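You operate a simulated robot arm through the tools that you are given. There is no shell and no other tool.

You run a simulated robot arm. Do the job below in one go: nothing can be reset, and whatever is moved stays where it is left.

JOB
Free the brush from the vice and box the wax ring.
Fine: wind the vice right open and leave it so; the brush goes on the pale tray; shut the beige box.
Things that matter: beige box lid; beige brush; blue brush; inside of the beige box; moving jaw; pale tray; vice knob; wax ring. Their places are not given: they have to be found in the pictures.

It is judged by the outcome, as a careful person would: the job done as asked, and still so three seconds after it is handed in. It fails if anything else is knocked over, pushed out of place, dropped, spilled or broken.

ROBOT AND FRAMES
A 7-joint arm with a three-finger gripper, fixed in place. Base frame: the origin is at the foot of the arm, x ahead of it, y to its left, z up; the work surface is at about z = 860. Lengths are in mm, angles in degrees, forces in N, time in s.
Its first joint turns from -166.0 to 166.0 degrees. Payload 2.69 kg.
The tool frame sits at the grasp point between the pads (the TCP): z along the fingers, y along the line on which they close. The tips reach 30 mm beyond it. Largest opening 128 mm; the body of the gripper starts 117 mm behind the TCP.
Orientation is that of the tool frame in the base frame, as a unit quaternion [w, x, y, z]. With the fingers straight down and closing along the base's y, the tool's x points along the base's -x, its y along +y and its z along -z.

CONTROLS
- The arm moves only by the tool nudge_tool. Its argument "steps" is one flat list of numbers, 7 for each row, row after row: the finger opening in mm, from 0 to 128, then the shift along the tool's x, y, z in mm, then the turn, a rotation vector about the tool's x, y, z in degrees. In form: [claw, x, y, z, ax, ay, az, claw, x, y, z, ax, ay, az, ...]. A call has 1 to 20 rows; each row is the pose to reach, as a shift and turn from the pose commanded when the call began, along the tool's axes at that moment. Rows are played at 5 a second. More than 50 mm and 8.6 degrees between two rows, or a gripper value outside its range, and nothing of the call is played. A pose out of reach is approached as far as the arm can. The call stops where the force on the tool passes 70 N (or 10 N more than at its start, if that is more) or the arm is blocked; 0.2 s more then pass. Each finger halts on what it meets, pressing with about 37 N; the grip force reading is that of the motor and also rises with nothing between the fingers. The clock runs only during rows and for 0.2 s after the last one: add rows that repeat a pose to give the fingers time. It gives the time, the measured TCP pose, the force on the tool (base axes), the opening and the grip force at its end, in the units of the frame above (readings bear some noise), with the torque about the TCP (base axes, N m) and any sound that the robot's microphone picked up.
- Cameras (640 x 400 px; columns grow to the right, rows downward): "scene" is fixed at [400, 649.2, 1436.4]; the picture's right is [-0.91, -0.41, 0.00], its down [-0.20, 0.44, -0.88] and it looks along [0.36, -0.80, -0.48] (base axes); focal length 364 px, centre (320, 200). "wrist" rides on the gripper at [58, 54, -131] in the tool frame; the picture's right is [-0.68, 0.74, 0.00], its down [-0.62, -0.57, -0.55] and it looks along [-0.40, -0.37, 0.84] (tool axes); focal length 234 px, centre (320, 200).
- camera(camera): a new picture of that camera. No time passes.
- move_column(by): slides the trunk up (or, below 0, down) by that many mm; the arm rides with it, the base frame stays. It gives what a move gives, with no picture.
- point_at(camera, pixels): for up to 12 pixels [column, row] of the newest picture of that camera ("zoom" is the newest enlarged one), the place [x, y, z] in the base frame of the surface seen there, good to about 2 mm. No time passes.
- close_up(camera, box): a new picture of the part [left, top, right, bottom] of that camera's present view, enlarged. No time passes.
- hand_in(): hands the job in; it is judged then, once.

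Open the gripper and draw the arm clear of the work before you hand the job in, unless the task says otherwise.

The tools are called after ">>>" as a command line: name --argument value ..., lists and objects as JSON in quotes. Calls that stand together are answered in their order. nudge_tool: Moves the arm, as the interface text tells. Its arguments: {"type":"object","properties":{"steps":{"type":"array"}},"required":["steps"]} The other tools are called the same way: move_column (by) slides the trunk up or down; camera (camera) takes a picture; point_at (camera, pixels) gives the place of the surface under pixels of a picture; close_up (camera, box) takes an enlarged picture of a part of a camera's view; hand_in () hands the job in.

At the start:

```text
time_s: 0.0
eef_pos: [775.1, 123.8, 1184.6]
ee_rot: [0.0, 0.001, 1.0, 0.0]
wrist_force: [-0.4, -0.1, 1.2]
moment: [0.04, -0.01, 0.01]
gripper_width: 128.0
finger_force: 0.1
trunk travel left (down, up): [-150.0, 200.0]
```

scene: 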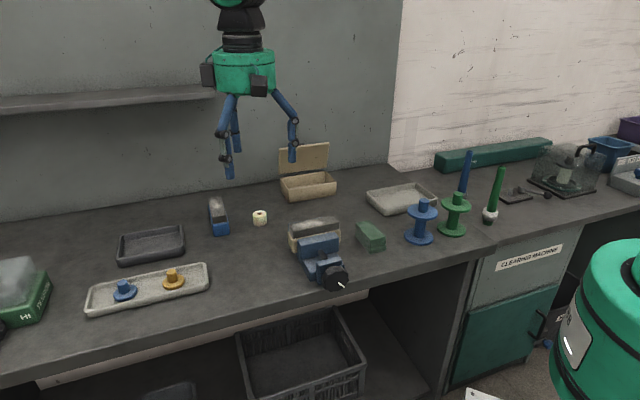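
wrist: 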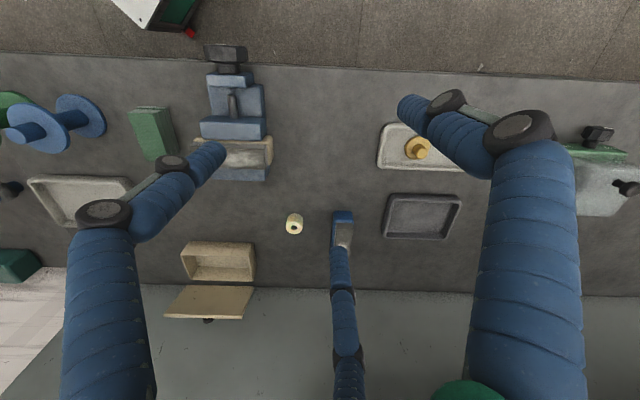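

I'll look closer at the vice, the box and the ring before moving anything.

>>> close_up --camera "scene" --box '[260, 190, 400, 300]'

>>> close_up --camera "wrist" --box '[150, 30, 350, 330]'

>>> point_at --camera "scene" --pixels '[[259, 216], [335, 277], [318, 245], [313, 226], [300, 243], [308, 190], [305, 158], [401, 199], [218, 205], [325, 265], [335, 228], [372, 235]]'

```text
3.64 times, centred on (330, 245) of scene
```

zoom: 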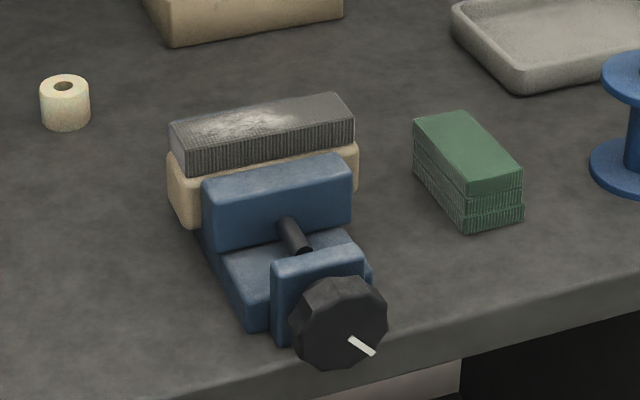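

```text
1.33 times, centred on (250, 180) of wrist
```

zoom: 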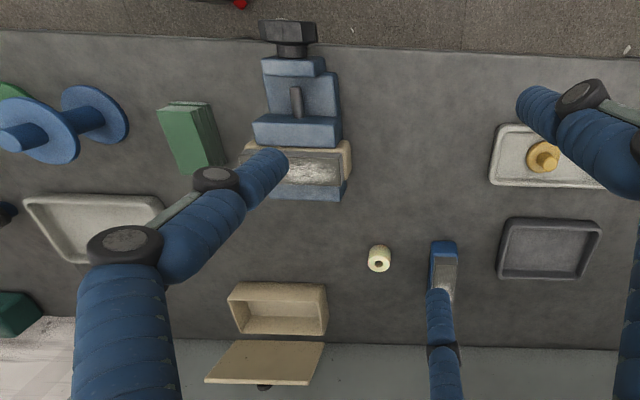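

```text
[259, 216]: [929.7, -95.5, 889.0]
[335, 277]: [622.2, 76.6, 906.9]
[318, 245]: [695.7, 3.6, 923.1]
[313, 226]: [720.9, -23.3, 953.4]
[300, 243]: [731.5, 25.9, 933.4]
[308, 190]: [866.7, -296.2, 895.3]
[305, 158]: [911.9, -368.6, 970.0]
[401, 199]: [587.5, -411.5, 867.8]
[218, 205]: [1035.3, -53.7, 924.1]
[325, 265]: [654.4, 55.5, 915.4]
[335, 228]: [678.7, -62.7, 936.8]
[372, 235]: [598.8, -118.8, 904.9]
```

The vice with a beige brush clamped bristles-up is at zoom centre; I'll take a tighter enlargement of the vice and read surface points on it.

>>> close_up --camera "scene" --box '[280, 205, 360, 300]'

>>> close_up --camera "scene" --box '[180, 0, 320, 190]'

>>> close_up --camera "scene" --box '[260, 130, 440, 220]'

```text
4.21 times, centred on (320, 252) of scene
```

zoom: 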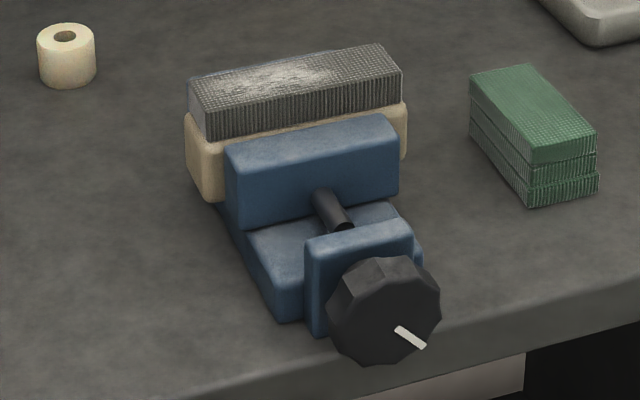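

```text
2.11 times, centred on (250, 95) of scene
```

zoom: 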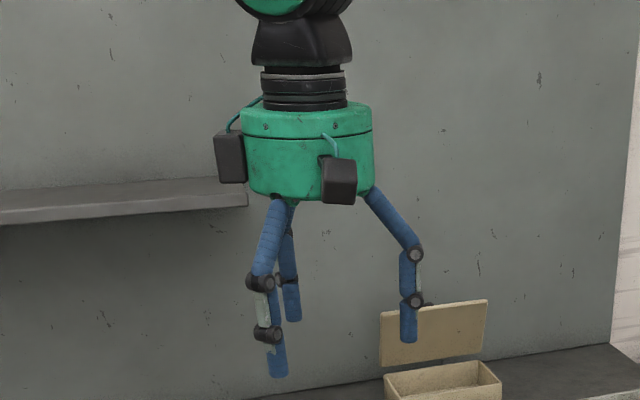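

```text
3.56 times, centred on (350, 175) of scene
```

zoom: 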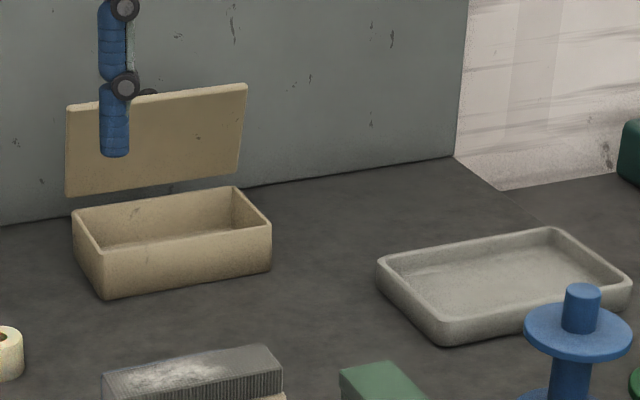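

The gripper appears to have three fingers, so I'll measure where the fingers actually are, plus the knob, jaw, brush, and box points in the pictures.

>>> camera --camera "scene"

>>> point_at --camera "scene" --pixels '[[229, 172], [222, 155], [236, 148], [292, 155], [293, 123], [238, 110], [228, 110], [275, 95], [245, 75], [208, 75], [259, 85], [221, 133]]'

>>> close_up --camera "scene" --box '[280, 205, 360, 300]'

>>> point_at --camera "zoom" --pixels '[[360, 270], [425, 280], [335, 320], [385, 320], [430, 310], [370, 355], [340, 210], [305, 185], [385, 150], [230, 180], [310, 145], [320, 240]]'

>>> point_at --camera "zoom" --pixels '[[195, 85], [207, 130], [398, 70], [378, 50], [192, 150], [210, 195], [402, 130], [375, 235], [290, 280], [260, 270], [300, 75], [410, 345]]'

```text
taken
```

scene: 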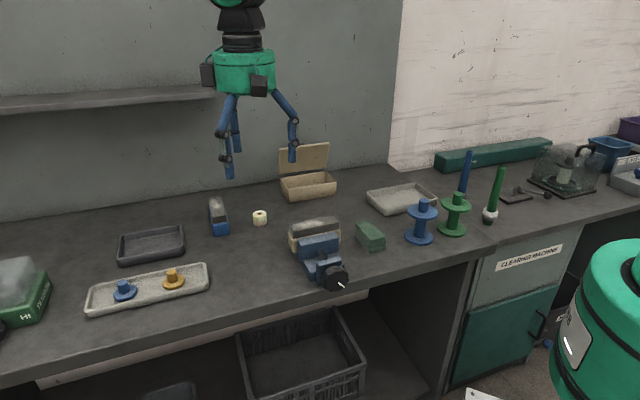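

```text
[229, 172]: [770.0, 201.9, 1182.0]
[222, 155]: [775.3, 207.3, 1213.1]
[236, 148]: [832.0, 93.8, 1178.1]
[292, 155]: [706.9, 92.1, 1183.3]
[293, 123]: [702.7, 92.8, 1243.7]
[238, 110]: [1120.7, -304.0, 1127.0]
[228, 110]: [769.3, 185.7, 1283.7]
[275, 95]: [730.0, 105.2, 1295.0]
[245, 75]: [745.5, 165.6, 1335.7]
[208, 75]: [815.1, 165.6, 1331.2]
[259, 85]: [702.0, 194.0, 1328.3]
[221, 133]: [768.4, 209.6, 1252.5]
```

```text
4.21 times, centred on (320, 252) of scene
```

zoom: 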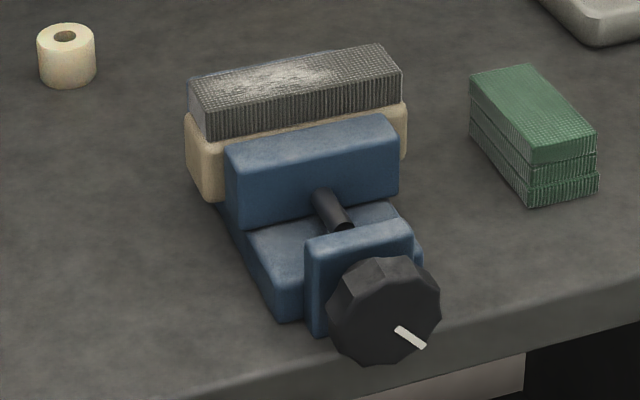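

```text
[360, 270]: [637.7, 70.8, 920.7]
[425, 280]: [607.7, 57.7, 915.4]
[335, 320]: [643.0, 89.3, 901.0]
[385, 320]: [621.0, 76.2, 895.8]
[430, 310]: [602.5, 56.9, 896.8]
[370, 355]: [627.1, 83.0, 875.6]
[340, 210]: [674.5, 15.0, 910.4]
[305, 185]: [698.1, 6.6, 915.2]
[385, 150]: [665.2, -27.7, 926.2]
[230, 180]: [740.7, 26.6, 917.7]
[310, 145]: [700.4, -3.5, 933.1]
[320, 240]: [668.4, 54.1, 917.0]
```

```text
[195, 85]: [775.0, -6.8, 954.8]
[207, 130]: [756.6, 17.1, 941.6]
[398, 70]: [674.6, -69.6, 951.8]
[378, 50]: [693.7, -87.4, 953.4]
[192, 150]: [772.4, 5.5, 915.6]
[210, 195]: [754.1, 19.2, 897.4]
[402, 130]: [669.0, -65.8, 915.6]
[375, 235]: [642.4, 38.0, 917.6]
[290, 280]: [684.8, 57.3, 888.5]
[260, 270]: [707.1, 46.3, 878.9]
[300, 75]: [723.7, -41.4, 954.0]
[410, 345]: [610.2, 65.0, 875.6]
```

Fingers render at (772,~195), (832,94) and (707,92): a three-fingered look around a TCP at (775,124). I'll check the table edge by the vice, the trays and the box, and get surface points there.

>>> point_at --camera "scene" --pixels '[[250, 307], [370, 282], [440, 262], [300, 310], [310, 325], [150, 330], [480, 250], [340, 300], [355, 290], [280, 310], [560, 240], [330, 303]]'

>>> close_up --camera "scene" --box '[60, 180, 300, 330]'

>>> close_up --camera "scene" --box '[350, 120, 600, 280]'

>>> close_up --camera "scene" --box '[265, 130, 350, 210]'

>>> point_at --camera "zoom" --pixels '[[110, 102], [460, 70], [100, 300], [452, 245], [115, 320], [165, 400], [520, 355], [410, 265], [118, 340], [300, 340], [465, 275], [515, 315]]'

```text
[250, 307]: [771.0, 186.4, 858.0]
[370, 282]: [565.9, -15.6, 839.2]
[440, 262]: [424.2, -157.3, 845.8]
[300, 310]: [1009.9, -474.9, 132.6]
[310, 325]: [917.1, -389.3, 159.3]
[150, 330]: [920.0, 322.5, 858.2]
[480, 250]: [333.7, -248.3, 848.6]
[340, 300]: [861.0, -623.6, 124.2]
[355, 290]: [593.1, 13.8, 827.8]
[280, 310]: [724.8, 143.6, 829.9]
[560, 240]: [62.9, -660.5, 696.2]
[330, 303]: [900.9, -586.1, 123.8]
```

```text
2.67 times, centred on (180, 255) of scene
```

zoom: 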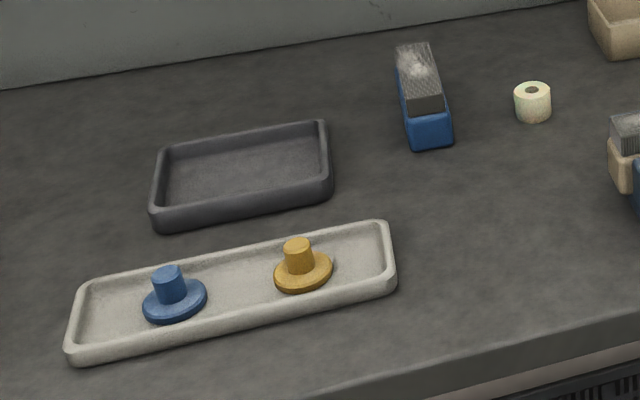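

```text
2.50 times, centred on (475, 200) of scene
```

zoom: 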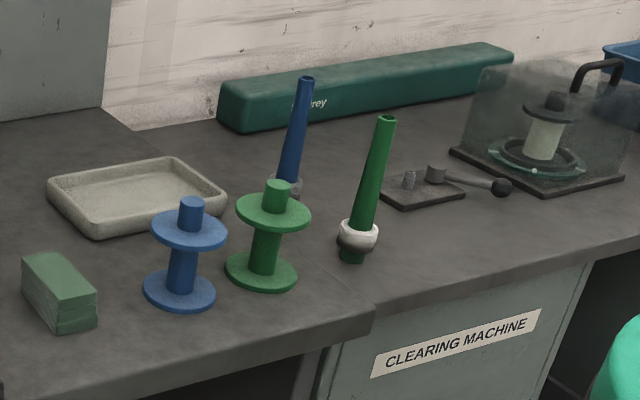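

```text
5.00 times, centred on (308, 170) of scene
```

zoom: 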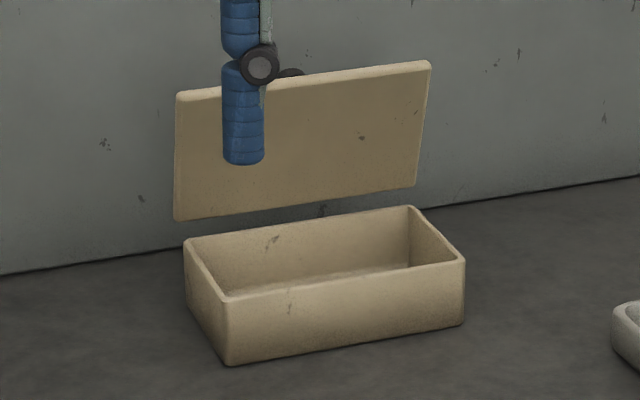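

```text
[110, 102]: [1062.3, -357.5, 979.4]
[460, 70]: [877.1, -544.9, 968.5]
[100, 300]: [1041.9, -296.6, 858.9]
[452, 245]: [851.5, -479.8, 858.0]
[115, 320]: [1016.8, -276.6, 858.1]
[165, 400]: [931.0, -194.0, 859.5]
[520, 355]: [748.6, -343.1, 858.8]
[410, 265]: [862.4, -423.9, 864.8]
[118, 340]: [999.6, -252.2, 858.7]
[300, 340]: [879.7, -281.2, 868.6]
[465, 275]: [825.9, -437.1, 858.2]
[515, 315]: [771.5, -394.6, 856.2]
```

The bench front runs diagonally (normal about (-0.7,0.7)) and the vice knob at (621,76,~897) overhangs the edge. I'll close the claw part way in free air to see how the visible fingers really move.

>>> nudge_tool --steps '[40, 0, 0, 0, 0, 0, 0, 40, 0, 0, 0, 0, 0, 0, 40, 0, 0, 0, 0, 0, 0, 40, 0, 0, 0, 0, 0, 0]'

>>> close_up --camera "scene" --box '[180, 60, 320, 190]'

>>> camera --camera "wrist"

```text
time_s: 1.0
eef_pos: [773.5, 125.4, 1185.3]
ee_rot: [0.0, -0.001, 1.0, 0.0]
wrist_force: [-0.1, -0.5, -0.2]
moment: [0.01, 0.02, 0.0]
gripper_width: 39.9
finger_force: 0.0
trunk travel left (down, up): [-150.0, 200.0]
```

```text
3.08 times, centred on (250, 125) of scene
```

zoom: 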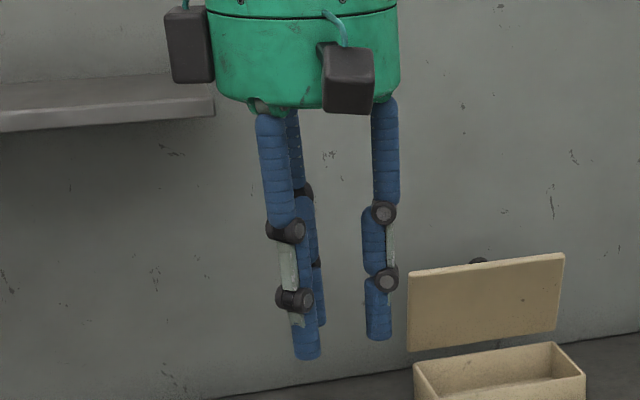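

```text
taken
```

wrist: 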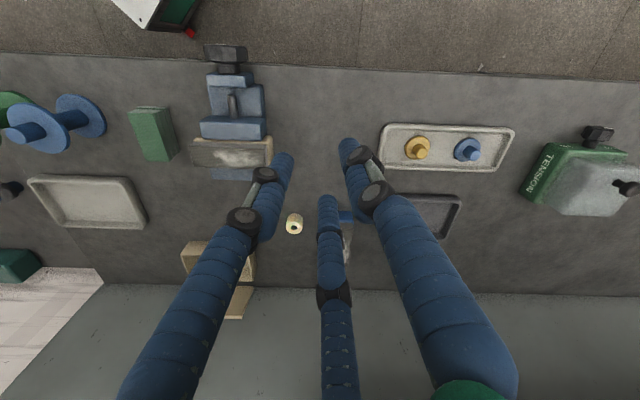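

All three rendered fingers close toward the centre. I'll measure the tips at this 40 mm opening.

>>> close_up --camera "scene" --box '[215, 90, 295, 190]'

>>> point_at --camera "scene" --pixels '[[246, 171], [247, 160], [252, 165], [253, 158], [303, 160], [303, 168], [300, 160], [306, 160], [301, 140], [250, 145], [240, 110], [243, 172]]'

>>> point_at --camera "wrist" --pixels '[[285, 165], [330, 205], [350, 150], [265, 225], [330, 250], [375, 190], [340, 140], [290, 156], [327, 198]]'

```text
4.00 times, centred on (255, 140) of scene
```

zoom: 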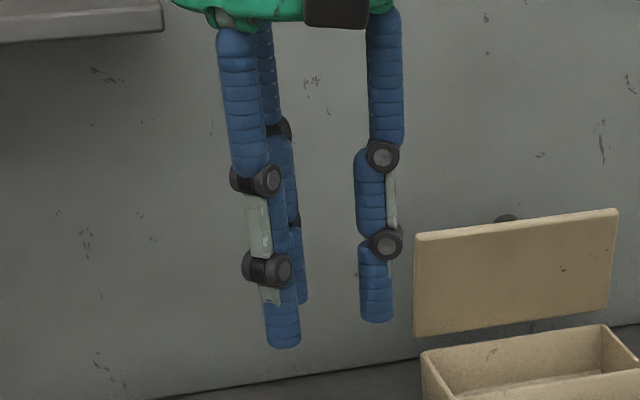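

```text
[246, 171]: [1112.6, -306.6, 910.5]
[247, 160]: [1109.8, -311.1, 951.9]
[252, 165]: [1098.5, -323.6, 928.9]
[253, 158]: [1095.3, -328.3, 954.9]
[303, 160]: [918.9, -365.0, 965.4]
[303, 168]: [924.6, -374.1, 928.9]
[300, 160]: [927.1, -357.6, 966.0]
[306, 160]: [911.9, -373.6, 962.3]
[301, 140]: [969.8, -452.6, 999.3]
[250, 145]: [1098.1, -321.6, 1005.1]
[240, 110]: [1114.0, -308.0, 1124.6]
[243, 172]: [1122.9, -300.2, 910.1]
```

```text
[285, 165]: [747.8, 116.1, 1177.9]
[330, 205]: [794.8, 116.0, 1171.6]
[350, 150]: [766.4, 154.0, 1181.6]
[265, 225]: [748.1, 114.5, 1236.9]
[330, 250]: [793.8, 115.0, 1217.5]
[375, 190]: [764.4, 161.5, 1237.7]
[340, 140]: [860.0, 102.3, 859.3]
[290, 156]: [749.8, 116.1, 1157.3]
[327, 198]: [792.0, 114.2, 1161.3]
```

The rendered grip is three-point with tips on about a 20 mm circle at 40 mm opening. Now I'll measure the vice knob and jaw orientation in a tight enlargement.

>>> close_up --camera "scene" --box '[305, 245, 355, 297]'

>>> point_at --camera "zoom" --pixels '[[250, 180], [320, 160], [380, 165], [400, 220], [390, 290], [340, 330], [260, 335], [220, 280], [225, 230], [310, 250], [350, 290], [300, 210]]'

>>> point_at --camera "zoom" --pixels '[[170, 105], [340, 75], [180, 200], [165, 270], [230, 45], [215, 30], [270, 150], [330, 140], [230, 175], [345, 85], [120, 70], [100, 200]]'

>>> close_up --camera "scene" --box '[282, 208, 348, 262]'

>>> point_at --camera "zoom" --pixels '[[190, 225], [430, 190], [190, 260], [430, 235], [200, 205], [420, 175], [80, 200], [100, 290], [70, 230], [450, 150], [60, 190], [430, 110]]'

```text
7.69 times, centred on (330, 271) of scene
```

zoom: 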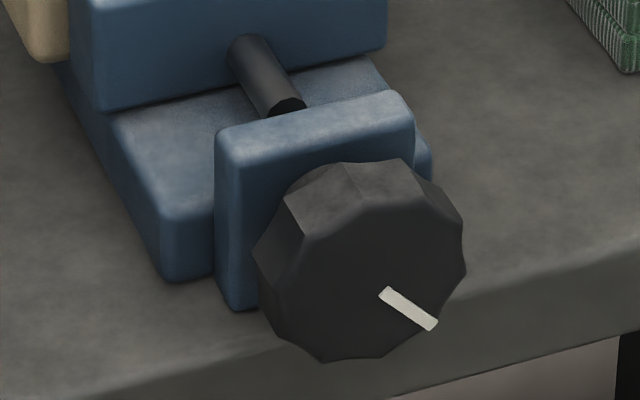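

```text
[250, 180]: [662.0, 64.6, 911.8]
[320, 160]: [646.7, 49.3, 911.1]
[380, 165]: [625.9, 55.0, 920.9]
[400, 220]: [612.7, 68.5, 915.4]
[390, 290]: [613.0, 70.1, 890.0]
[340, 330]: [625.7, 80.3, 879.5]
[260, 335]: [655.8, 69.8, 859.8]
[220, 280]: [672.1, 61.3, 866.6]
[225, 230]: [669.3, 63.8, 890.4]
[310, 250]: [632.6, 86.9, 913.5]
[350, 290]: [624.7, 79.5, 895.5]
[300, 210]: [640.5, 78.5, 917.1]
```

```text
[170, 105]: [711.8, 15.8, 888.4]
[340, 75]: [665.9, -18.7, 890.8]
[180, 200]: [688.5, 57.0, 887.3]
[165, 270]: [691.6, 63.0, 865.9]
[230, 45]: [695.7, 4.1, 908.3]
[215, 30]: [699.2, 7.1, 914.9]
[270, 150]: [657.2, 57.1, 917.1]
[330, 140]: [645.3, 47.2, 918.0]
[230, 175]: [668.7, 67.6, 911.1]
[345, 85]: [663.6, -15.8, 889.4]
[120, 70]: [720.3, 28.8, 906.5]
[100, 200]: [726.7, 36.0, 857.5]
```

```text
7.41 times, centred on (315, 235) of scene
```

zoom: 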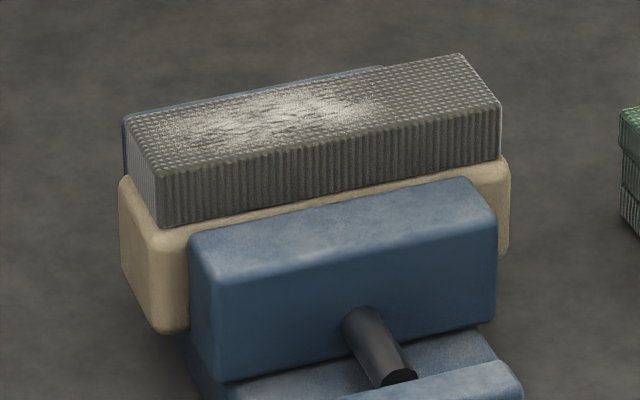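

```text
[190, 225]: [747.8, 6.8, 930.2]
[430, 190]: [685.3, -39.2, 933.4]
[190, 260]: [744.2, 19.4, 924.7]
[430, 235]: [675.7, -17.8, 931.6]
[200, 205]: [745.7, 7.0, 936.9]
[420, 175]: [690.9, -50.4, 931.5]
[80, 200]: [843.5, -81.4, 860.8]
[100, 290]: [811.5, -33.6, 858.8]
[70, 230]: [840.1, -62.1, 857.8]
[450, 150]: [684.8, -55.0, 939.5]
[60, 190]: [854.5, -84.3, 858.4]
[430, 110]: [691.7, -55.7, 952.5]
```

The knob face fits the plane q=(−x+y)/√2 ≈ −385 with centre p=(x+y)/√2 ≈ 491, z≈899, radius ≈29, axis at 45°. I'll swing the tool to horizontal, facing the knob, out in front of the bench at z=1000.

>>> nudge_tool --steps '[100, 21.5, 2.9, 16.8, 5.785, -5.785, 0, 100, 43.1, 5.8, 33.6, 11.57, -11.57, 0, 100, 64.6, 8.7, 50.5, 17.36, -17.36, 0, 100, 86.2, 11.6, 67.3, 23.14, -23.14, 0, 100, 107.7, 14.5, 84.1, 28.93, -28.93, 0, 100, 129.3, 17.5, 100.9, 34.71, -34.71, 0, 100, 150.8, 20.4, 117.7, 40.5, -40.5, 0, 100, 172.4, 23.3, 134.5, 46.28, -46.28, 0, 100, 193.9, 26.2, 151.4, 52.07, -52.07, 0, 100, 215.5, 29.1, 168.2, 57.85, -57.85, 0, 100, 237, 32, 185, 63.64, -63.64, 0, 100, 237, 32, 185, 63.64, -63.64, 0]'

>>> camera --camera "scene"

>>> camera --camera "wrist"

```text
time_s: 3.6
eef_pos: [535.9, 156.6, 997.7]
ee_rot: [0.5, -0.001, 0.707, -0.5]
wrist_force: [-0.1, 0.7, 0.1]
moment: [0.0, -0.01, -0.04]
gripper_width: 99.9
finger_force: 0.1
trunk travel left (down, up): [-150.0, 200.0]
```

```text
taken
```

scene: 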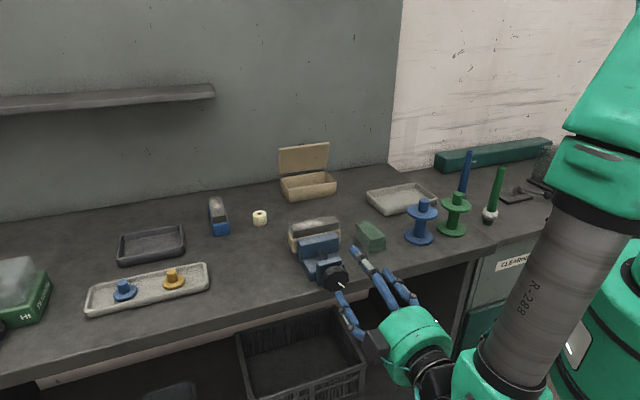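

```text
taken
```

wrist: 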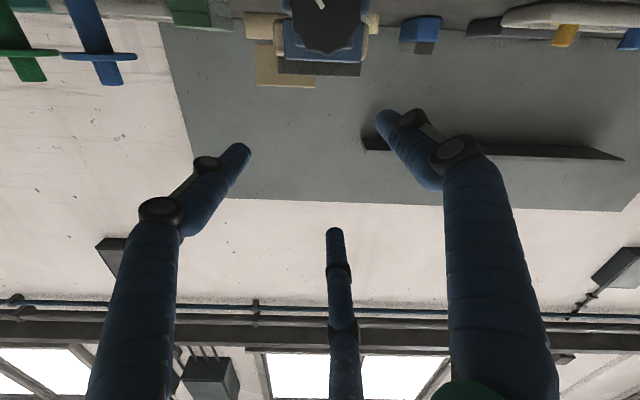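

The tool now faces the knob (z axis (0.707,−0.707,0)). I'll roll it positively about its axis in free air to learn how far the wrist can turn, which also brings the camera on top.

>>> nudge_tool --steps '[100, 0, 0, 0, 0, 0, 8.5, 100, 0, 0, 0, 0, 0, 17, 100, 0, 0, 0, 0, 0, 25.5, 100, 0, 0, 0, 0, 0, 34, 100, 0, 0, 0, 0, 0, 42.5, 100, 0, 0, 0, 0, 0, 51, 100, 0, 0, 0, 0, 0, 59.5, 100, 0, 0, 0, 0, 0, 68, 100, 0, 0, 0, 0, 0, 76.5, 100, 0, 0, 0, 0, 0, 85, 100, 0, 0, 0, 0, 0, 93.5, 100, 0, 0, 0, 0, 0, 102, 100, 0, 0, 0, 0, 0, 110.5, 100, 0, 0, 0, 0, 0, 119, 100, 0, 0, 0, 0, 0, 127.5, 100, 0, 0, 0, 0, 0, 136, 100, 0, 0, 0, 0, 0, 144.5, 100, 0, 0, 0, 0, 0, 153, 100, 0, 0, 0, 0, 0, 161.5, 100, 0, 0, 0, 0, 0, 170]'

>>> camera --camera "wrist"

>>> camera --camera "scene"

```text
time_s: 8.0
eef_pos: [600.4, -87.7, 1197.0]
ee_rot: [0.288, 0.788, 0.346, 0.42]
wrist_force: [2.0, -0.2, -0.2]
moment: [-0.01, 0.06, -0.06]
gripper_width: 100.1
finger_force: 0.1
out of reach, approached as far as the arm can: row 8, 9, 10, 11, 12, 13, 14, 15, 16, 17, 18, 19, 20
trunk travel left (down, up): [-150.0, 200.0]
stopped in row 20: the arm was blocked; the commanded pose is now the measured one
```

```text
taken
```

wrist: 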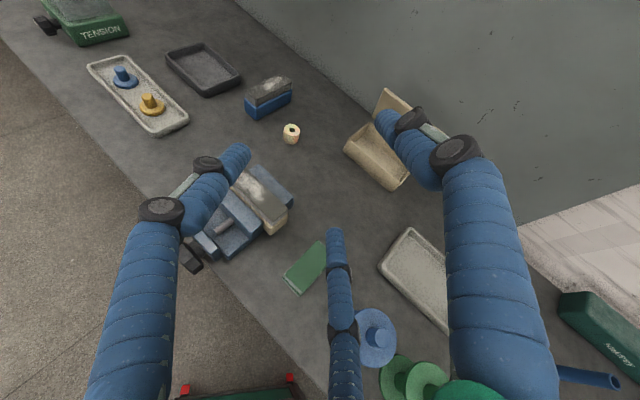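

```text
taken
```

scene: 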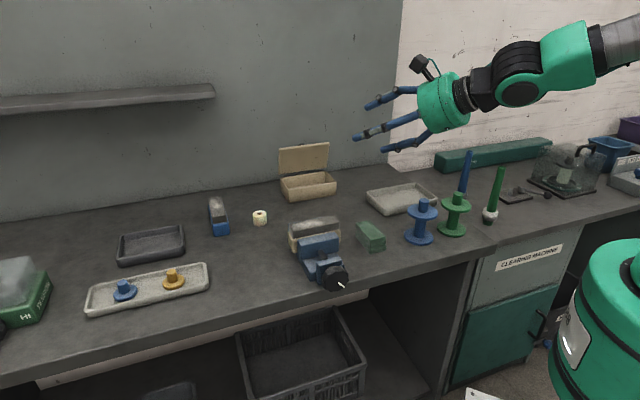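

The wrist limit lies about +60° from there, and past it the arm wandered high over the bench without touching anything; I'll keep well inside from now on. I'll unwind in a short high-level batch back toward the earlier pose and check that the readings follow.

>>> nudge_tool --steps '[100, 7.6, -10.5, -3.7, 0.65, -3.1, -7.78, 100, 15.2, -21, -7.4, 1.29, -6.2, -15.56, 100, 22.8, -31.5, -11.1, 1.94, -9.3, -23.34, 100, 30.4, -42, -14.8, 2.59, -12.4, -31.12, 100, 38, -52.5, -18.5, 3.23, -15.5, -38.9, 100, 38, -52.5, -18.5, 3.23, -15.5, -38.9]'

>>> camera --camera "scene"

```text
time_s: 9.4
eef_pos: [580.7, -24.9, 1189.2]
ee_rot: [0.433, 0.683, 0.559, 0.184]
wrist_force: [-0.3, 0.0, -0.3]
moment: [-0.01, 0.02, -0.01]
gripper_width: 99.9
finger_force: 0.1
trunk travel left (down, up): [-150.0, 200.0]
```

```text
taken
```

scene: 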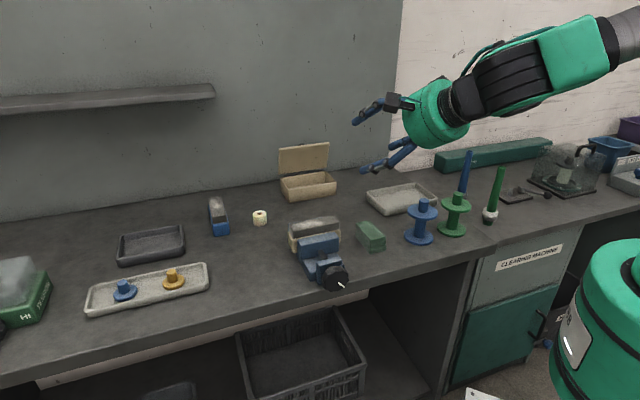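

The arm follows properly. I'll continue unwinding to the knob-facing orientation at z≈1100 in front of the bench.

>>> nudge_tool --steps '[100, 12.5, -6.9, -3.7, 0.66, -3.09, -7.76, 100, 25, -13.8, -7.4, 1.33, -6.19, -15.53, 100, 37.4, -20.8, -11.1, 1.99, -9.28, -23.29, 100, 49.9, -27.7, -14.7, 2.66, -12.37, -31.06, 100, 62.4, -34.6, -18.4, 3.32, -15.46, -38.82, 100, 74.9, -41.5, -22.1, 3.99, -18.56, -46.59, 100, 87.4, -48.5, -25.8, 4.65, -21.65, -54.35, 100, 99.8, -55.4, -29.5, 5.31, -24.74, -62.11, 100, 112.3, -62.3, -33.2, 5.98, -27.84, -69.88, 100, 124.8, -69.2, -36.9, 6.64, -30.93, -77.64, 100, 137.3, -76.1, -40.5, 7.31, -34.02, -85.41, 100, 149.7, -83.1, -44.2, 7.97, -37.11, -93.17, 100, 162.2, -90, -47.9, 8.64, -40.21, -100.94, 100, 174.7, -96.9, -51.6, 9.3, -43.3, -108.7, 100, 174.7, -96.9, -51.6, 9.3, -43.3, -108.7]'

>>> camera --camera "scene"

```text
time_s: 12.6
eef_pos: [539.5, 158.1, 1098.4]
ee_rot: [0.5, 0.002, 0.706, -0.501]
wrist_force: [0.2, -0.2, -0.5]
moment: [0.0, 0.02, -0.04]
gripper_width: 100.0
finger_force: 0.1
trunk travel left (down, up): [-150.0, 200.0]
```

```text
taken
```

scene: 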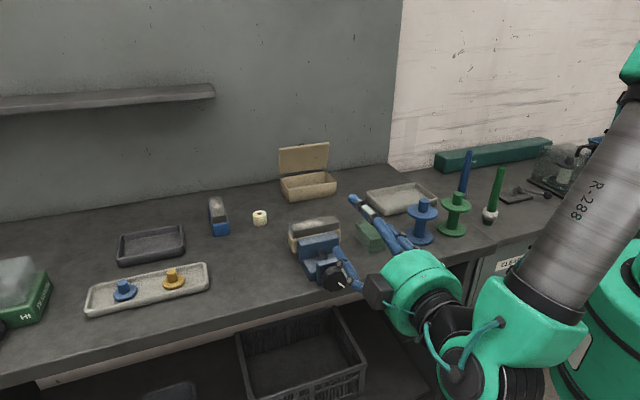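

Back in a good pose. I'll roll −170° (well inside the wrist's range) so the wrist camera sits on top and sees the knob from the front.

>>> nudge_tool --steps '[100, 0, 0, 0, 0, 0, -8.5, 100, 0, 0, 0, 0, 0, -17, 100, 0, 0, 0, 0, 0, -25.5, 100, 0, 0, 0, 0, 0, -34, 100, 0, 0, 0, 0, 0, -42.5, 100, 0, 0, 0, 0, 0, -51, 100, 0, 0, 0, 0, 0, -59.5, 100, 0, 0, 0, 0, 0, -68, 100, 0, 0, 0, 0, 0, -76.5, 100, 0, 0, 0, 0, 0, -85, 100, 0, 0, 0, 0, 0, -93.5, 100, 0, 0, 0, 0, 0, -102, 100, 0, 0, 0, 0, 0, -110.5, 100, 0, 0, 0, 0, 0, -119, 100, 0, 0, 0, 0, 0, -127.5, 100, 0, 0, 0, 0, 0, -136, 100, 0, 0, 0, 0, 0, -144.5, 100, 0, 0, 0, 0, 0, -153, 100, 0, 0, 0, 0, 0, -161.5, 100, 0, 0, 0, 0, 0, -170]'

>>> camera --camera "wrist"

>>> camera --camera "scene"

```text
time_s: 16.8
eef_pos: [540.2, 158.0, 1098.2]
ee_rot: [0.455, 0.704, -0.064, 0.542]
wrist_force: [0.2, 0.3, -1.1]
moment: [0.0, 0.03, 0.02]
gripper_width: 100.1
finger_force: 0.2
trunk travel left (down, up): [-150.0, 200.0]
```

```text
taken
```

wrist: 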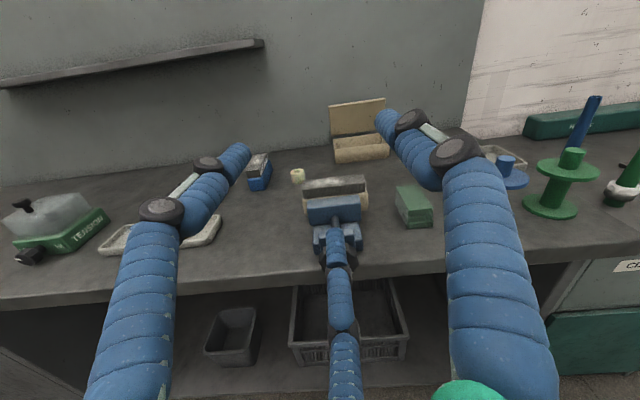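

```text
taken
```

scene: 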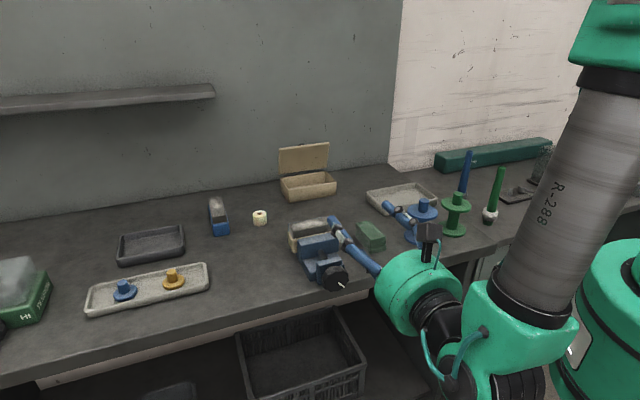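

Rolling to −170° is fine. The knob at (335,277) in the scene is unobstructed, so I'll enlarge it and read rim points to pin down its centre.

>>> close_up --camera "scene" --box '[318, 262, 352, 296]'

>>> point_at --camera "zoom" --pixels '[[200, 200], [210, 290], [250, 340], [320, 355], [380, 330], [430, 260], [440, 190], [420, 130], [380, 85], [330, 110], [270, 130], [220, 160]]'

```text
11.76 times, centred on (335, 279) of scene
```

zoom: 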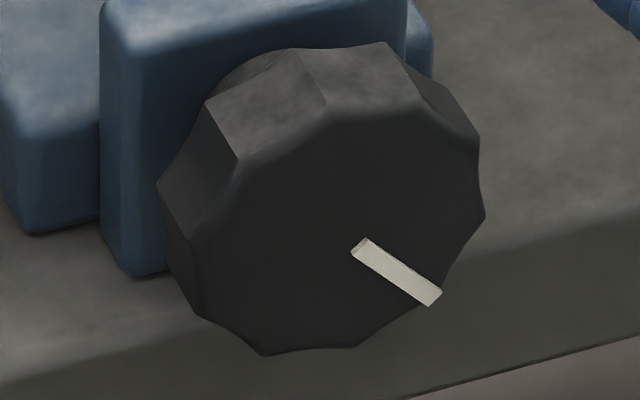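

```text
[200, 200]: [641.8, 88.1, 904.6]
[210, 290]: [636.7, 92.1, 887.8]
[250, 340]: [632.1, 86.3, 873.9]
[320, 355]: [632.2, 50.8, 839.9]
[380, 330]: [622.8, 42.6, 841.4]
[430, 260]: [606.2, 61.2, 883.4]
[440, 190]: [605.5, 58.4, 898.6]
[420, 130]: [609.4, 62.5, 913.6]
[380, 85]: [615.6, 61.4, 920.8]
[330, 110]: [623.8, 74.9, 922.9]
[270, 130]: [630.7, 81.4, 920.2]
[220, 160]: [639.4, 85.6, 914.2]
```

I'll read the face centre directly at zoom (340,228) and a few rim points.

>>> point_at --camera "zoom" --pixels '[[340, 228], [245, 165], [478, 205], [350, 340], [270, 347], [335, 118], [200, 310], [470, 140], [400, 270], [300, 60], [380, 48], [60, 130]]'

>>> point_at --camera "wrist" --pixels '[[335, 208], [310, 212], [355, 207], [333, 185], [325, 232], [345, 232], [300, 195], [368, 197]]'

```text
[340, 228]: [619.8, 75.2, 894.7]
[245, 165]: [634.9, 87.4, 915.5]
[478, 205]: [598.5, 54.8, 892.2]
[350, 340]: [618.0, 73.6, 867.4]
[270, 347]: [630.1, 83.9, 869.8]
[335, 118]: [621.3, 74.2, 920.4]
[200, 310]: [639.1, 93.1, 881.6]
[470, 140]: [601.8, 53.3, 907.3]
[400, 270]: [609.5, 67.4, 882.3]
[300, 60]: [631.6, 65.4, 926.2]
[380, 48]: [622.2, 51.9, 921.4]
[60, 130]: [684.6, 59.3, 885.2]
```

```text
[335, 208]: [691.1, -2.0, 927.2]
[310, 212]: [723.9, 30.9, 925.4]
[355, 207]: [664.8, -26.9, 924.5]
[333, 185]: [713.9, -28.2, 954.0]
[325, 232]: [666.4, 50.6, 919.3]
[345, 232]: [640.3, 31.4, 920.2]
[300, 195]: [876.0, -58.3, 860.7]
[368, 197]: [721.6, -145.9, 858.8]
```

Knob centre: (619.8,75.2,894.7), radius ≈28. I'll lower the tool to the knob's height while staying ~90 mm back from it.

>>> nudge_tool --steps '[100, -28, -19, 3.3, 0, 0, 0, 100, -56.1, -38, 6.6, 0, 0, 0, 100, -84.2, -57, 10, 0, 0, 0, 100, -112.2, -76.1, 13.3, 0, 0, 0, 100, -140.2, -95.1, 16.6, 0, 0, 0, 100, -168.3, -114.1, 19.9, 0, 0, 0, 100, -168.3, -114.1, 19.9, 0, 0, 0]'

>>> camera --camera "wrist"

>>> camera --camera "scene"

```text
time_s: 18.4
eef_pos: [552.4, 142.2, 897.0]
ee_rot: [0.455, 0.704, -0.063, 0.542]
wrist_force: [-0.5, 0.3, 0.0]
moment: [-0.02, -0.02, -0.02]
gripper_width: 99.9
finger_force: 0.2
trunk travel left (down, up): [-150.0, 200.0]
```

```text
taken
```

wrist: 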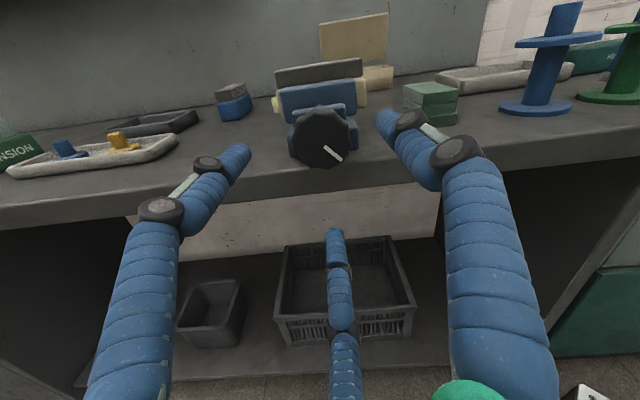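

```text
taken
```

scene: 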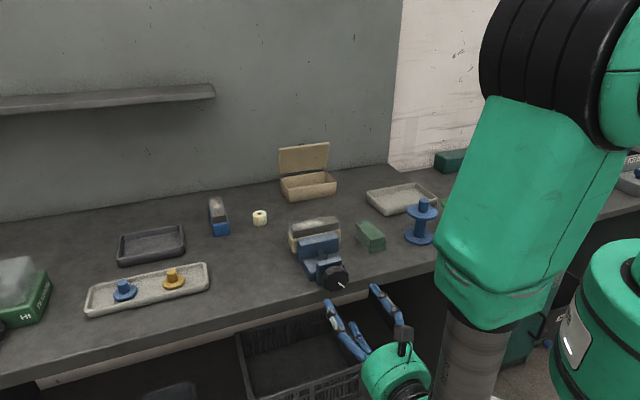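

The knob is centred at wrist (320,136). I'll read it from this view to cross-check the centre before advancing.

>>> close_up --camera "wrist" --box '[270, 60, 380, 180]'

>>> point_at --camera "wrist" --pixels '[[320, 136], [291, 138], [348, 138], [320, 109], [320, 163], [318, 94], [283, 105], [363, 92], [320, 72]]'

```text
3.33 times, centred on (325, 120) of wrist
```

zoom: 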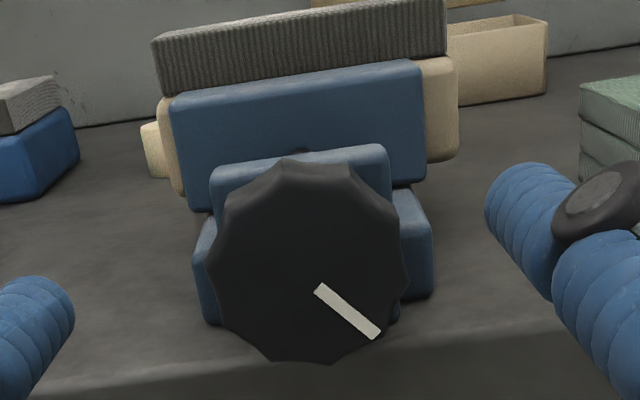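

```text
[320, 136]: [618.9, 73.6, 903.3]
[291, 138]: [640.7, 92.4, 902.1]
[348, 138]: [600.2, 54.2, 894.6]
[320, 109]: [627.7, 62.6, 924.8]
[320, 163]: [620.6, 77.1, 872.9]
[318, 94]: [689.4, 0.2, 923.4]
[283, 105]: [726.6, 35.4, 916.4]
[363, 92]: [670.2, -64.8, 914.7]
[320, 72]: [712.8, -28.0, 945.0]
```

The TCP axis (p≈491, z≈897) lines up with the knob within a couple of mm. I'll advance 83 mm so the tips straddle the knob's rim, stopping short of the bench edge.

>>> nudge_tool --steps '[100, 0, 0, 25, 0, 0, 0, 100, 0, 0, 50, 0, 0, 0, 100, 0, 0, 70, 0, 0, 0, 100, 0, 0, 83, 0, 0, 0, 100, 0, 0, 83, 0, 0, 0]'

>>> camera --camera "wrist"

>>> close_up --camera "scene" --box '[270, 200, 400, 310]'

```text
time_s: 19.6
eef_pos: [610.0, 82.2, 896.5]
ee_rot: [0.454, 0.704, -0.063, 0.542]
wrist_force: [-0.1, 1.2, -0.3]
moment: [0.0, 0.0, -0.03]
gripper_width: 99.8
finger_force: 0.2
trunk travel left (down, up): [-150.0, 200.0]
```

```text
taken
```

wrist: 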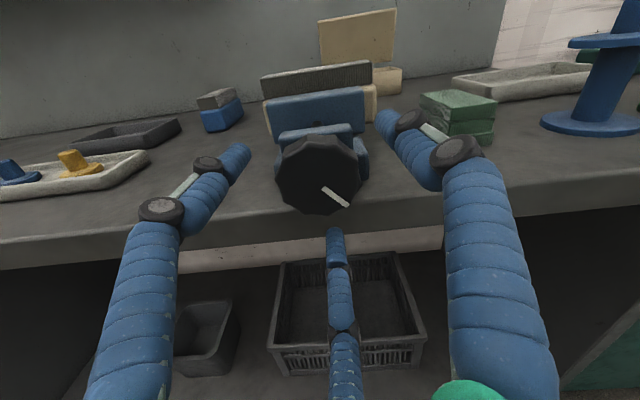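

```text
3.64 times, centred on (335, 255) of scene
```

zoom: 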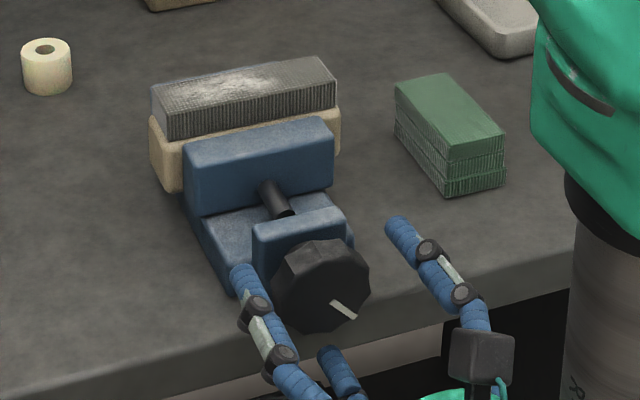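

The fingers straddle the knob with no contact force. I'll close on it now and read the opening where they halt.

>>> nudge_tool --steps '[70, 0, 0, 0, 0, 0, 0, 50, 0, 0, 0, 0, 0, 0, 40, 0, 0, 0, 0, 0, 0, 40, 0, 0, 0, 0, 0, 0]'

>>> camera --camera "wrist"

>>> close_up --camera "scene" --box '[270, 200, 400, 310]'

```text
time_s: 20.6
eef_pos: [610.0, 83.2, 894.6]
ee_rot: [0.454, 0.704, -0.063, 0.542]
wrist_force: [1.8, 5.0, -9.9]
moment: [0.27, 0.29, 0.18]
gripper_width: 58.6
finger_force: 14.1
trunk travel left (down, up): [-150.0, 200.0]
```

```text
taken
```

wrist: 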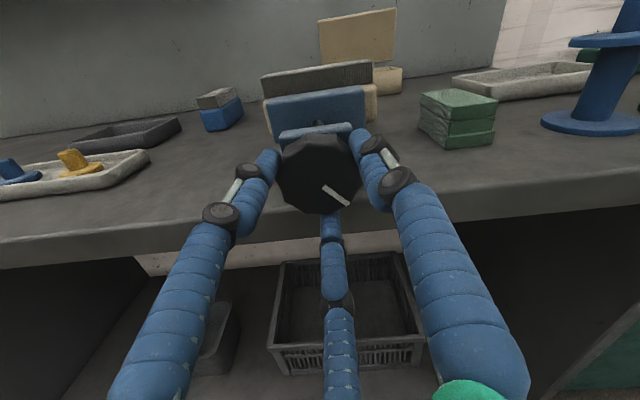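

```text
3.64 times, centred on (335, 255) of scene
```

zoom: 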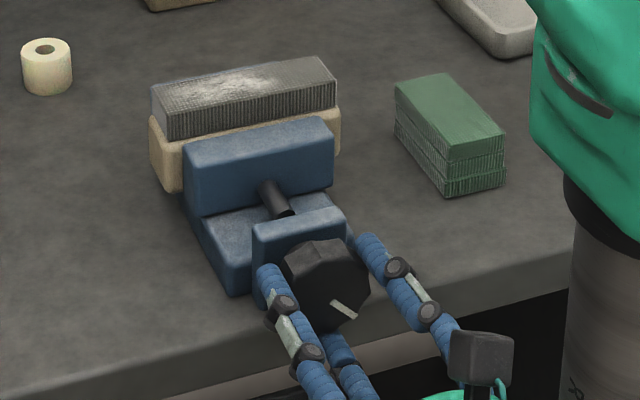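

The claw halted at 58.6 mm on the knob, with about −10 N along the closing axis, i.e. the knob sits slightly toward the −y finger. I'll shift 1.5 mm that way and keep squeezing.

>>> nudge_tool --steps '[40, 0, -0.8, 0, 0, 0, 0, 40, 0, -1.5, 0, 0, 0, 0, 40, 0, -1.5, 0, 0, 0, 0, 40, 0, -1.5, 0, 0, 0, 0]'

```text
time_s: 21.6
eef_pos: [609.3, 82.7, 895.2]
ee_rot: [0.453, 0.704, -0.063, 0.543]
wrist_force: [-3.0, -3.5, -5.4]
moment: [0.04, 0.04, -0.34]
gripper_width: 57.7
finger_force: 44.8
trunk travel left (down, up): [-150.0, 200.0]
```

Now gripped firmly (44.8 N, small net force). I'll turn counter-clockwise (negative about tool z) by 30° and watch the torque and jaw.

>>> nudge_tool --steps '[40, 0, 0, 0, 0, 0, -5, 40, 0, 0, 0, 0, 0, -10, 40, 0, 0, 0, 0, 0, -16, 40, 0, 0, 0, 0, 0, -23, 40, 0, 0, 0, 0, 0, -30, 40, 0, 0, 0, 0, 0, -30]'

>>> camera --camera "wrist"

>>> close_up --camera "scene" --box '[270, 200, 400, 310]'

```text
time_s: 23.0
eef_pos: [609.4, 82.9, 895.0]
ee_rot: [0.579, 0.697, 0.121, 0.406]
wrist_force: [-36.1, -6.0, -14.1]
moment: [0.3, 0.31, -1.08]
gripper_width: 57.8
finger_force: 45.2
trunk travel left (down, up): [-150.0, 200.0]
```

```text
taken
```

wrist: 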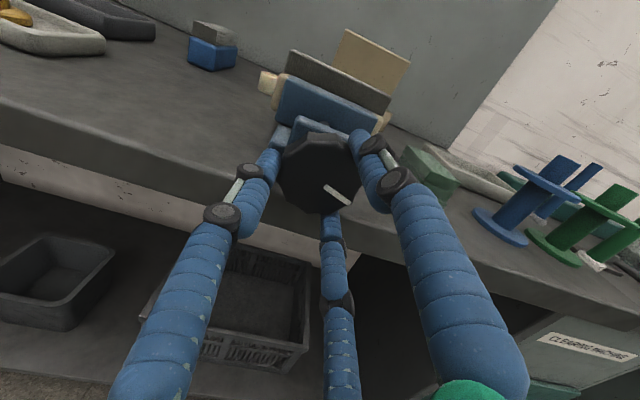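

```text
3.64 times, centred on (335, 255) of scene
```

zoom: 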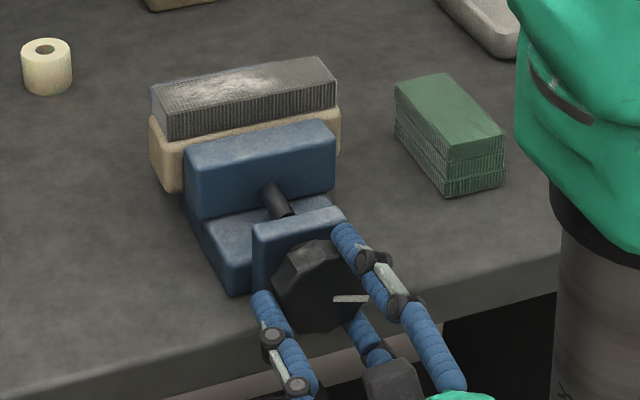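

The knob turned 30° with the claw (marker now points right), but a ~33 N side force suggests the tool axis is off-centre by a few mm (too far left/low). I'll release, shift 2 mm right and 2 mm up, and rewind the wrist.

>>> nudge_tool --steps '[80, 0, 0, 0, 0, 0, 0, 80, 0, 0, 0, 0, 0, 0, 80, -1, 2.6, 0, 0, 0, 0, 80, -1, 2.6, 0, 0, 0, 8.5, 80, -1, 2.6, 0, 0, 0, 17, 80, -1, 2.6, 0, 0, 0, 25.5, 80, -1, 2.6, 0, 0, 0, 34, 80, -1, 2.6, 0, 0, 0, 42.5, 80, -1, 2.6, 0, 0, 0, 51, 80, -1, 2.6, 0, 0, 0, 59.5, 80, -1, 2.6, 0, 0, 0, 68, 80, -1, 2.6, 0, 0, 0, 76.5, 80, -1, 2.6, 0, 0, 0, 85, 80, -1, 2.6, 0, 0, 0, 93.5, 80, -1, 2.6, 0, 0, 0, 102, 80, -1, 2.6, 0, 0, 0, 110.5, 80, -1, 2.6, 0, 0, 0, 119, 80, -1, 2.6, 0, 0, 0, 127.5, 80, -1, 2.6, 0, 0, 0, 136, 80, -1, 2.6, 0, 0, 0, 144.5]'

>>> close_up --camera "scene" --box '[270, 200, 400, 310]'

```text
time_s: 27.2
eef_pos: [609.3, 81.9, 896.0]
ee_rot: [-0.212, 0.326, -0.627, 0.675]
wrist_force: [0.3, -0.5, -0.1]
moment: [-0.01, 0.02, 0.03]
gripper_width: 80.0
finger_force: 0.0
trunk travel left (down, up): [-150.0, 200.0]
```

```text
3.64 times, centred on (335, 255) of scene
```

zoom: 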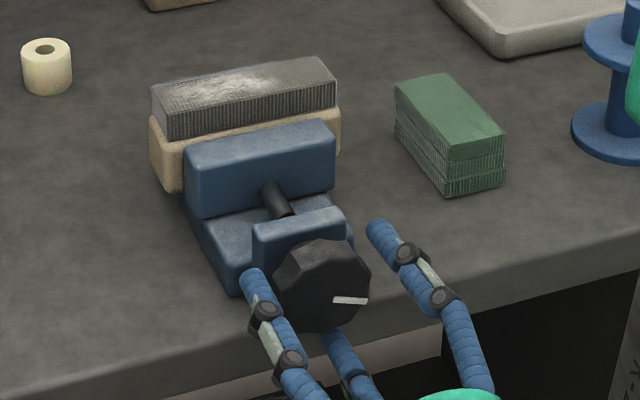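

Wrist rewound without touching the knob. I'll roll the rest of the way (+95°) to the start of the wrist's range, then close on the knob again.

>>> nudge_tool --steps '[80, 0, 0, 0, 0, 0, 8, 80, 0, 0, 0, 0, 0, 16, 80, 0, 0, 0, 0, 0, 24, 80, 0, 0, 0, 0, 0, 32, 80, 0, 0, 0, 0, 0, 40, 80, 0, 0, 0, 0, 0, 48, 80, 0, 0, 0, 0, 0, 56, 80, 0, 0, 0, 0, 0, 64, 80, 0, 0, 0, 0, 0, 72, 80, 0, 0, 0, 0, 0, 80, 80, 0, 0, 0, 0, 0, 88, 80, 0, 0, 0, 0, 0, 95, 80, 0, 0, 0, 0, 0, 95, 60, 0, 0, 0, 0, 0, 95, 45, 0, 0, 0, 0, 0, 95, 45, 0, 0, 0, 0, 0, 95, 45, 0, 0, 0, 0, 0, 95]'

```text
time_s: 30.8
eef_pos: [610.4, 81.6, 895.7]
ee_rot: [0.64, 0.241, 0.665, -0.301]
wrist_force: [-3.8, 1.4, -5.6]
moment: [0.12, 0.12, -0.14]
gripper_width: 59.8
finger_force: 45.6
trunk travel left (down, up): [-150.0, 200.0]
```

Gripped cleanly (45.6 N, only ~7 N net). I'll turn −45° and check the side force.

>>> nudge_tool --steps '[45, 0, 0, 0, 0, 0, -7.5, 45, 0, 0, 0, 0, 0, -15, 45, 0, 0, 0, 0, 0, -22.5, 45, 0, 0, 0, 0, 0, -30, 45, 0, 0, 0, 0, 0, -37.5, 45, 0, 0, 0, 0, 0, -45]'

>>> close_up --camera "scene" --box '[270, 200, 400, 310]'

```text
time_s: 32.2
eef_pos: [609.9, 83.5, 895.8]
ee_rot: [0.476, -0.034, 0.706, -0.523]
wrist_force: [-3.5, 15.6, -20.2]
moment: [0.66, 0.66, -0.02]
gripper_width: 59.7
finger_force: 45.5
trunk travel left (down, up): [-150.0, 200.0]
```

```text
3.64 times, centred on (335, 255) of scene
```

zoom: 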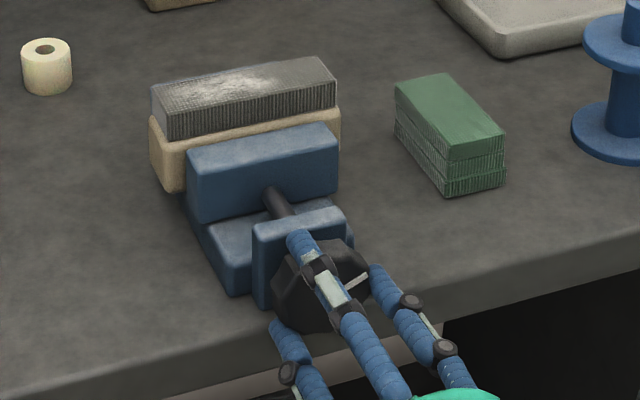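

The jaw has visibly moved toward the front plate, so counter-clockwise opens it. I'll check whether the knob itself creeps outward by reading its face and the jaw.

>>> point_at --camera "zoom" --pixels '[[362, 272], [290, 310], [285, 290], [310, 320], [350, 265], [200, 185], [225, 200], [320, 160], [300, 170], [290, 220], [270, 230], [240, 130]]'

```text
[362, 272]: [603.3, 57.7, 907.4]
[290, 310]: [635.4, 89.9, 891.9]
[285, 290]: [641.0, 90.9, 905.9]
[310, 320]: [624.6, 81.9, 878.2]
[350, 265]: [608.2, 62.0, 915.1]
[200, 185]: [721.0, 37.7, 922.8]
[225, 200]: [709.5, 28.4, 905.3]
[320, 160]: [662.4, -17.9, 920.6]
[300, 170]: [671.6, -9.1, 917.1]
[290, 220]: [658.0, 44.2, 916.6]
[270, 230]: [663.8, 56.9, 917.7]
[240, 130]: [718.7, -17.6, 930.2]
```

The knob face stays at q≈−385 while the jaw face moved from −489.5 to −481.5 (≈38 mm per turn). I'll nudge 1.4 mm for centring and turn another −75°.

>>> nudge_tool --steps '[45, 1.4, 0.1, 0, 0, 0, 0, 45, 1.4, 0.1, 0, 0, 0, -7.5, 45, 1.4, 0.1, 0, 0, 0, -15, 45, 1.4, 0.1, 0, 0, 0, -22.5, 45, 1.4, 0.1, 0, 0, 0, -30, 45, 1.4, 0.1, 0, 0, 0, -37.5, 45, 1.4, 0.1, 0, 0, 0, -45, 45, 1.4, 0.1, 0, 0, 0, -52.5, 45, 1.4, 0.1, 0, 0, 0, -60, 45, 1.4, 0.1, 0, 0, 0, -67.5, 45, 1.4, 0.1, 0, 0, 0, -75]'

>>> close_up --camera "scene" --box '[270, 200, 400, 310]'

```text
time_s: 34.6
eef_pos: [609.6, 82.6, 895.8]
ee_rot: [-0.059, 0.456, -0.54, 0.705]
wrist_force: [16.1, 16.6, 0.4]
moment: [0.29, -0.29, 0.54]
gripper_width: 58.3
finger_force: 44.7
trunk travel left (down, up): [-150.0, 200.0]
```

```text
3.64 times, centred on (335, 255) of scene
```

zoom: 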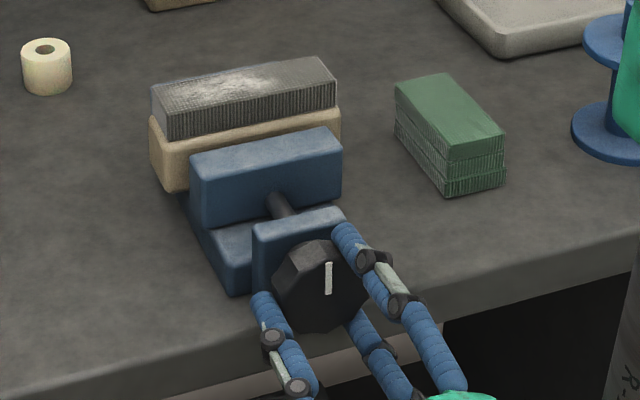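

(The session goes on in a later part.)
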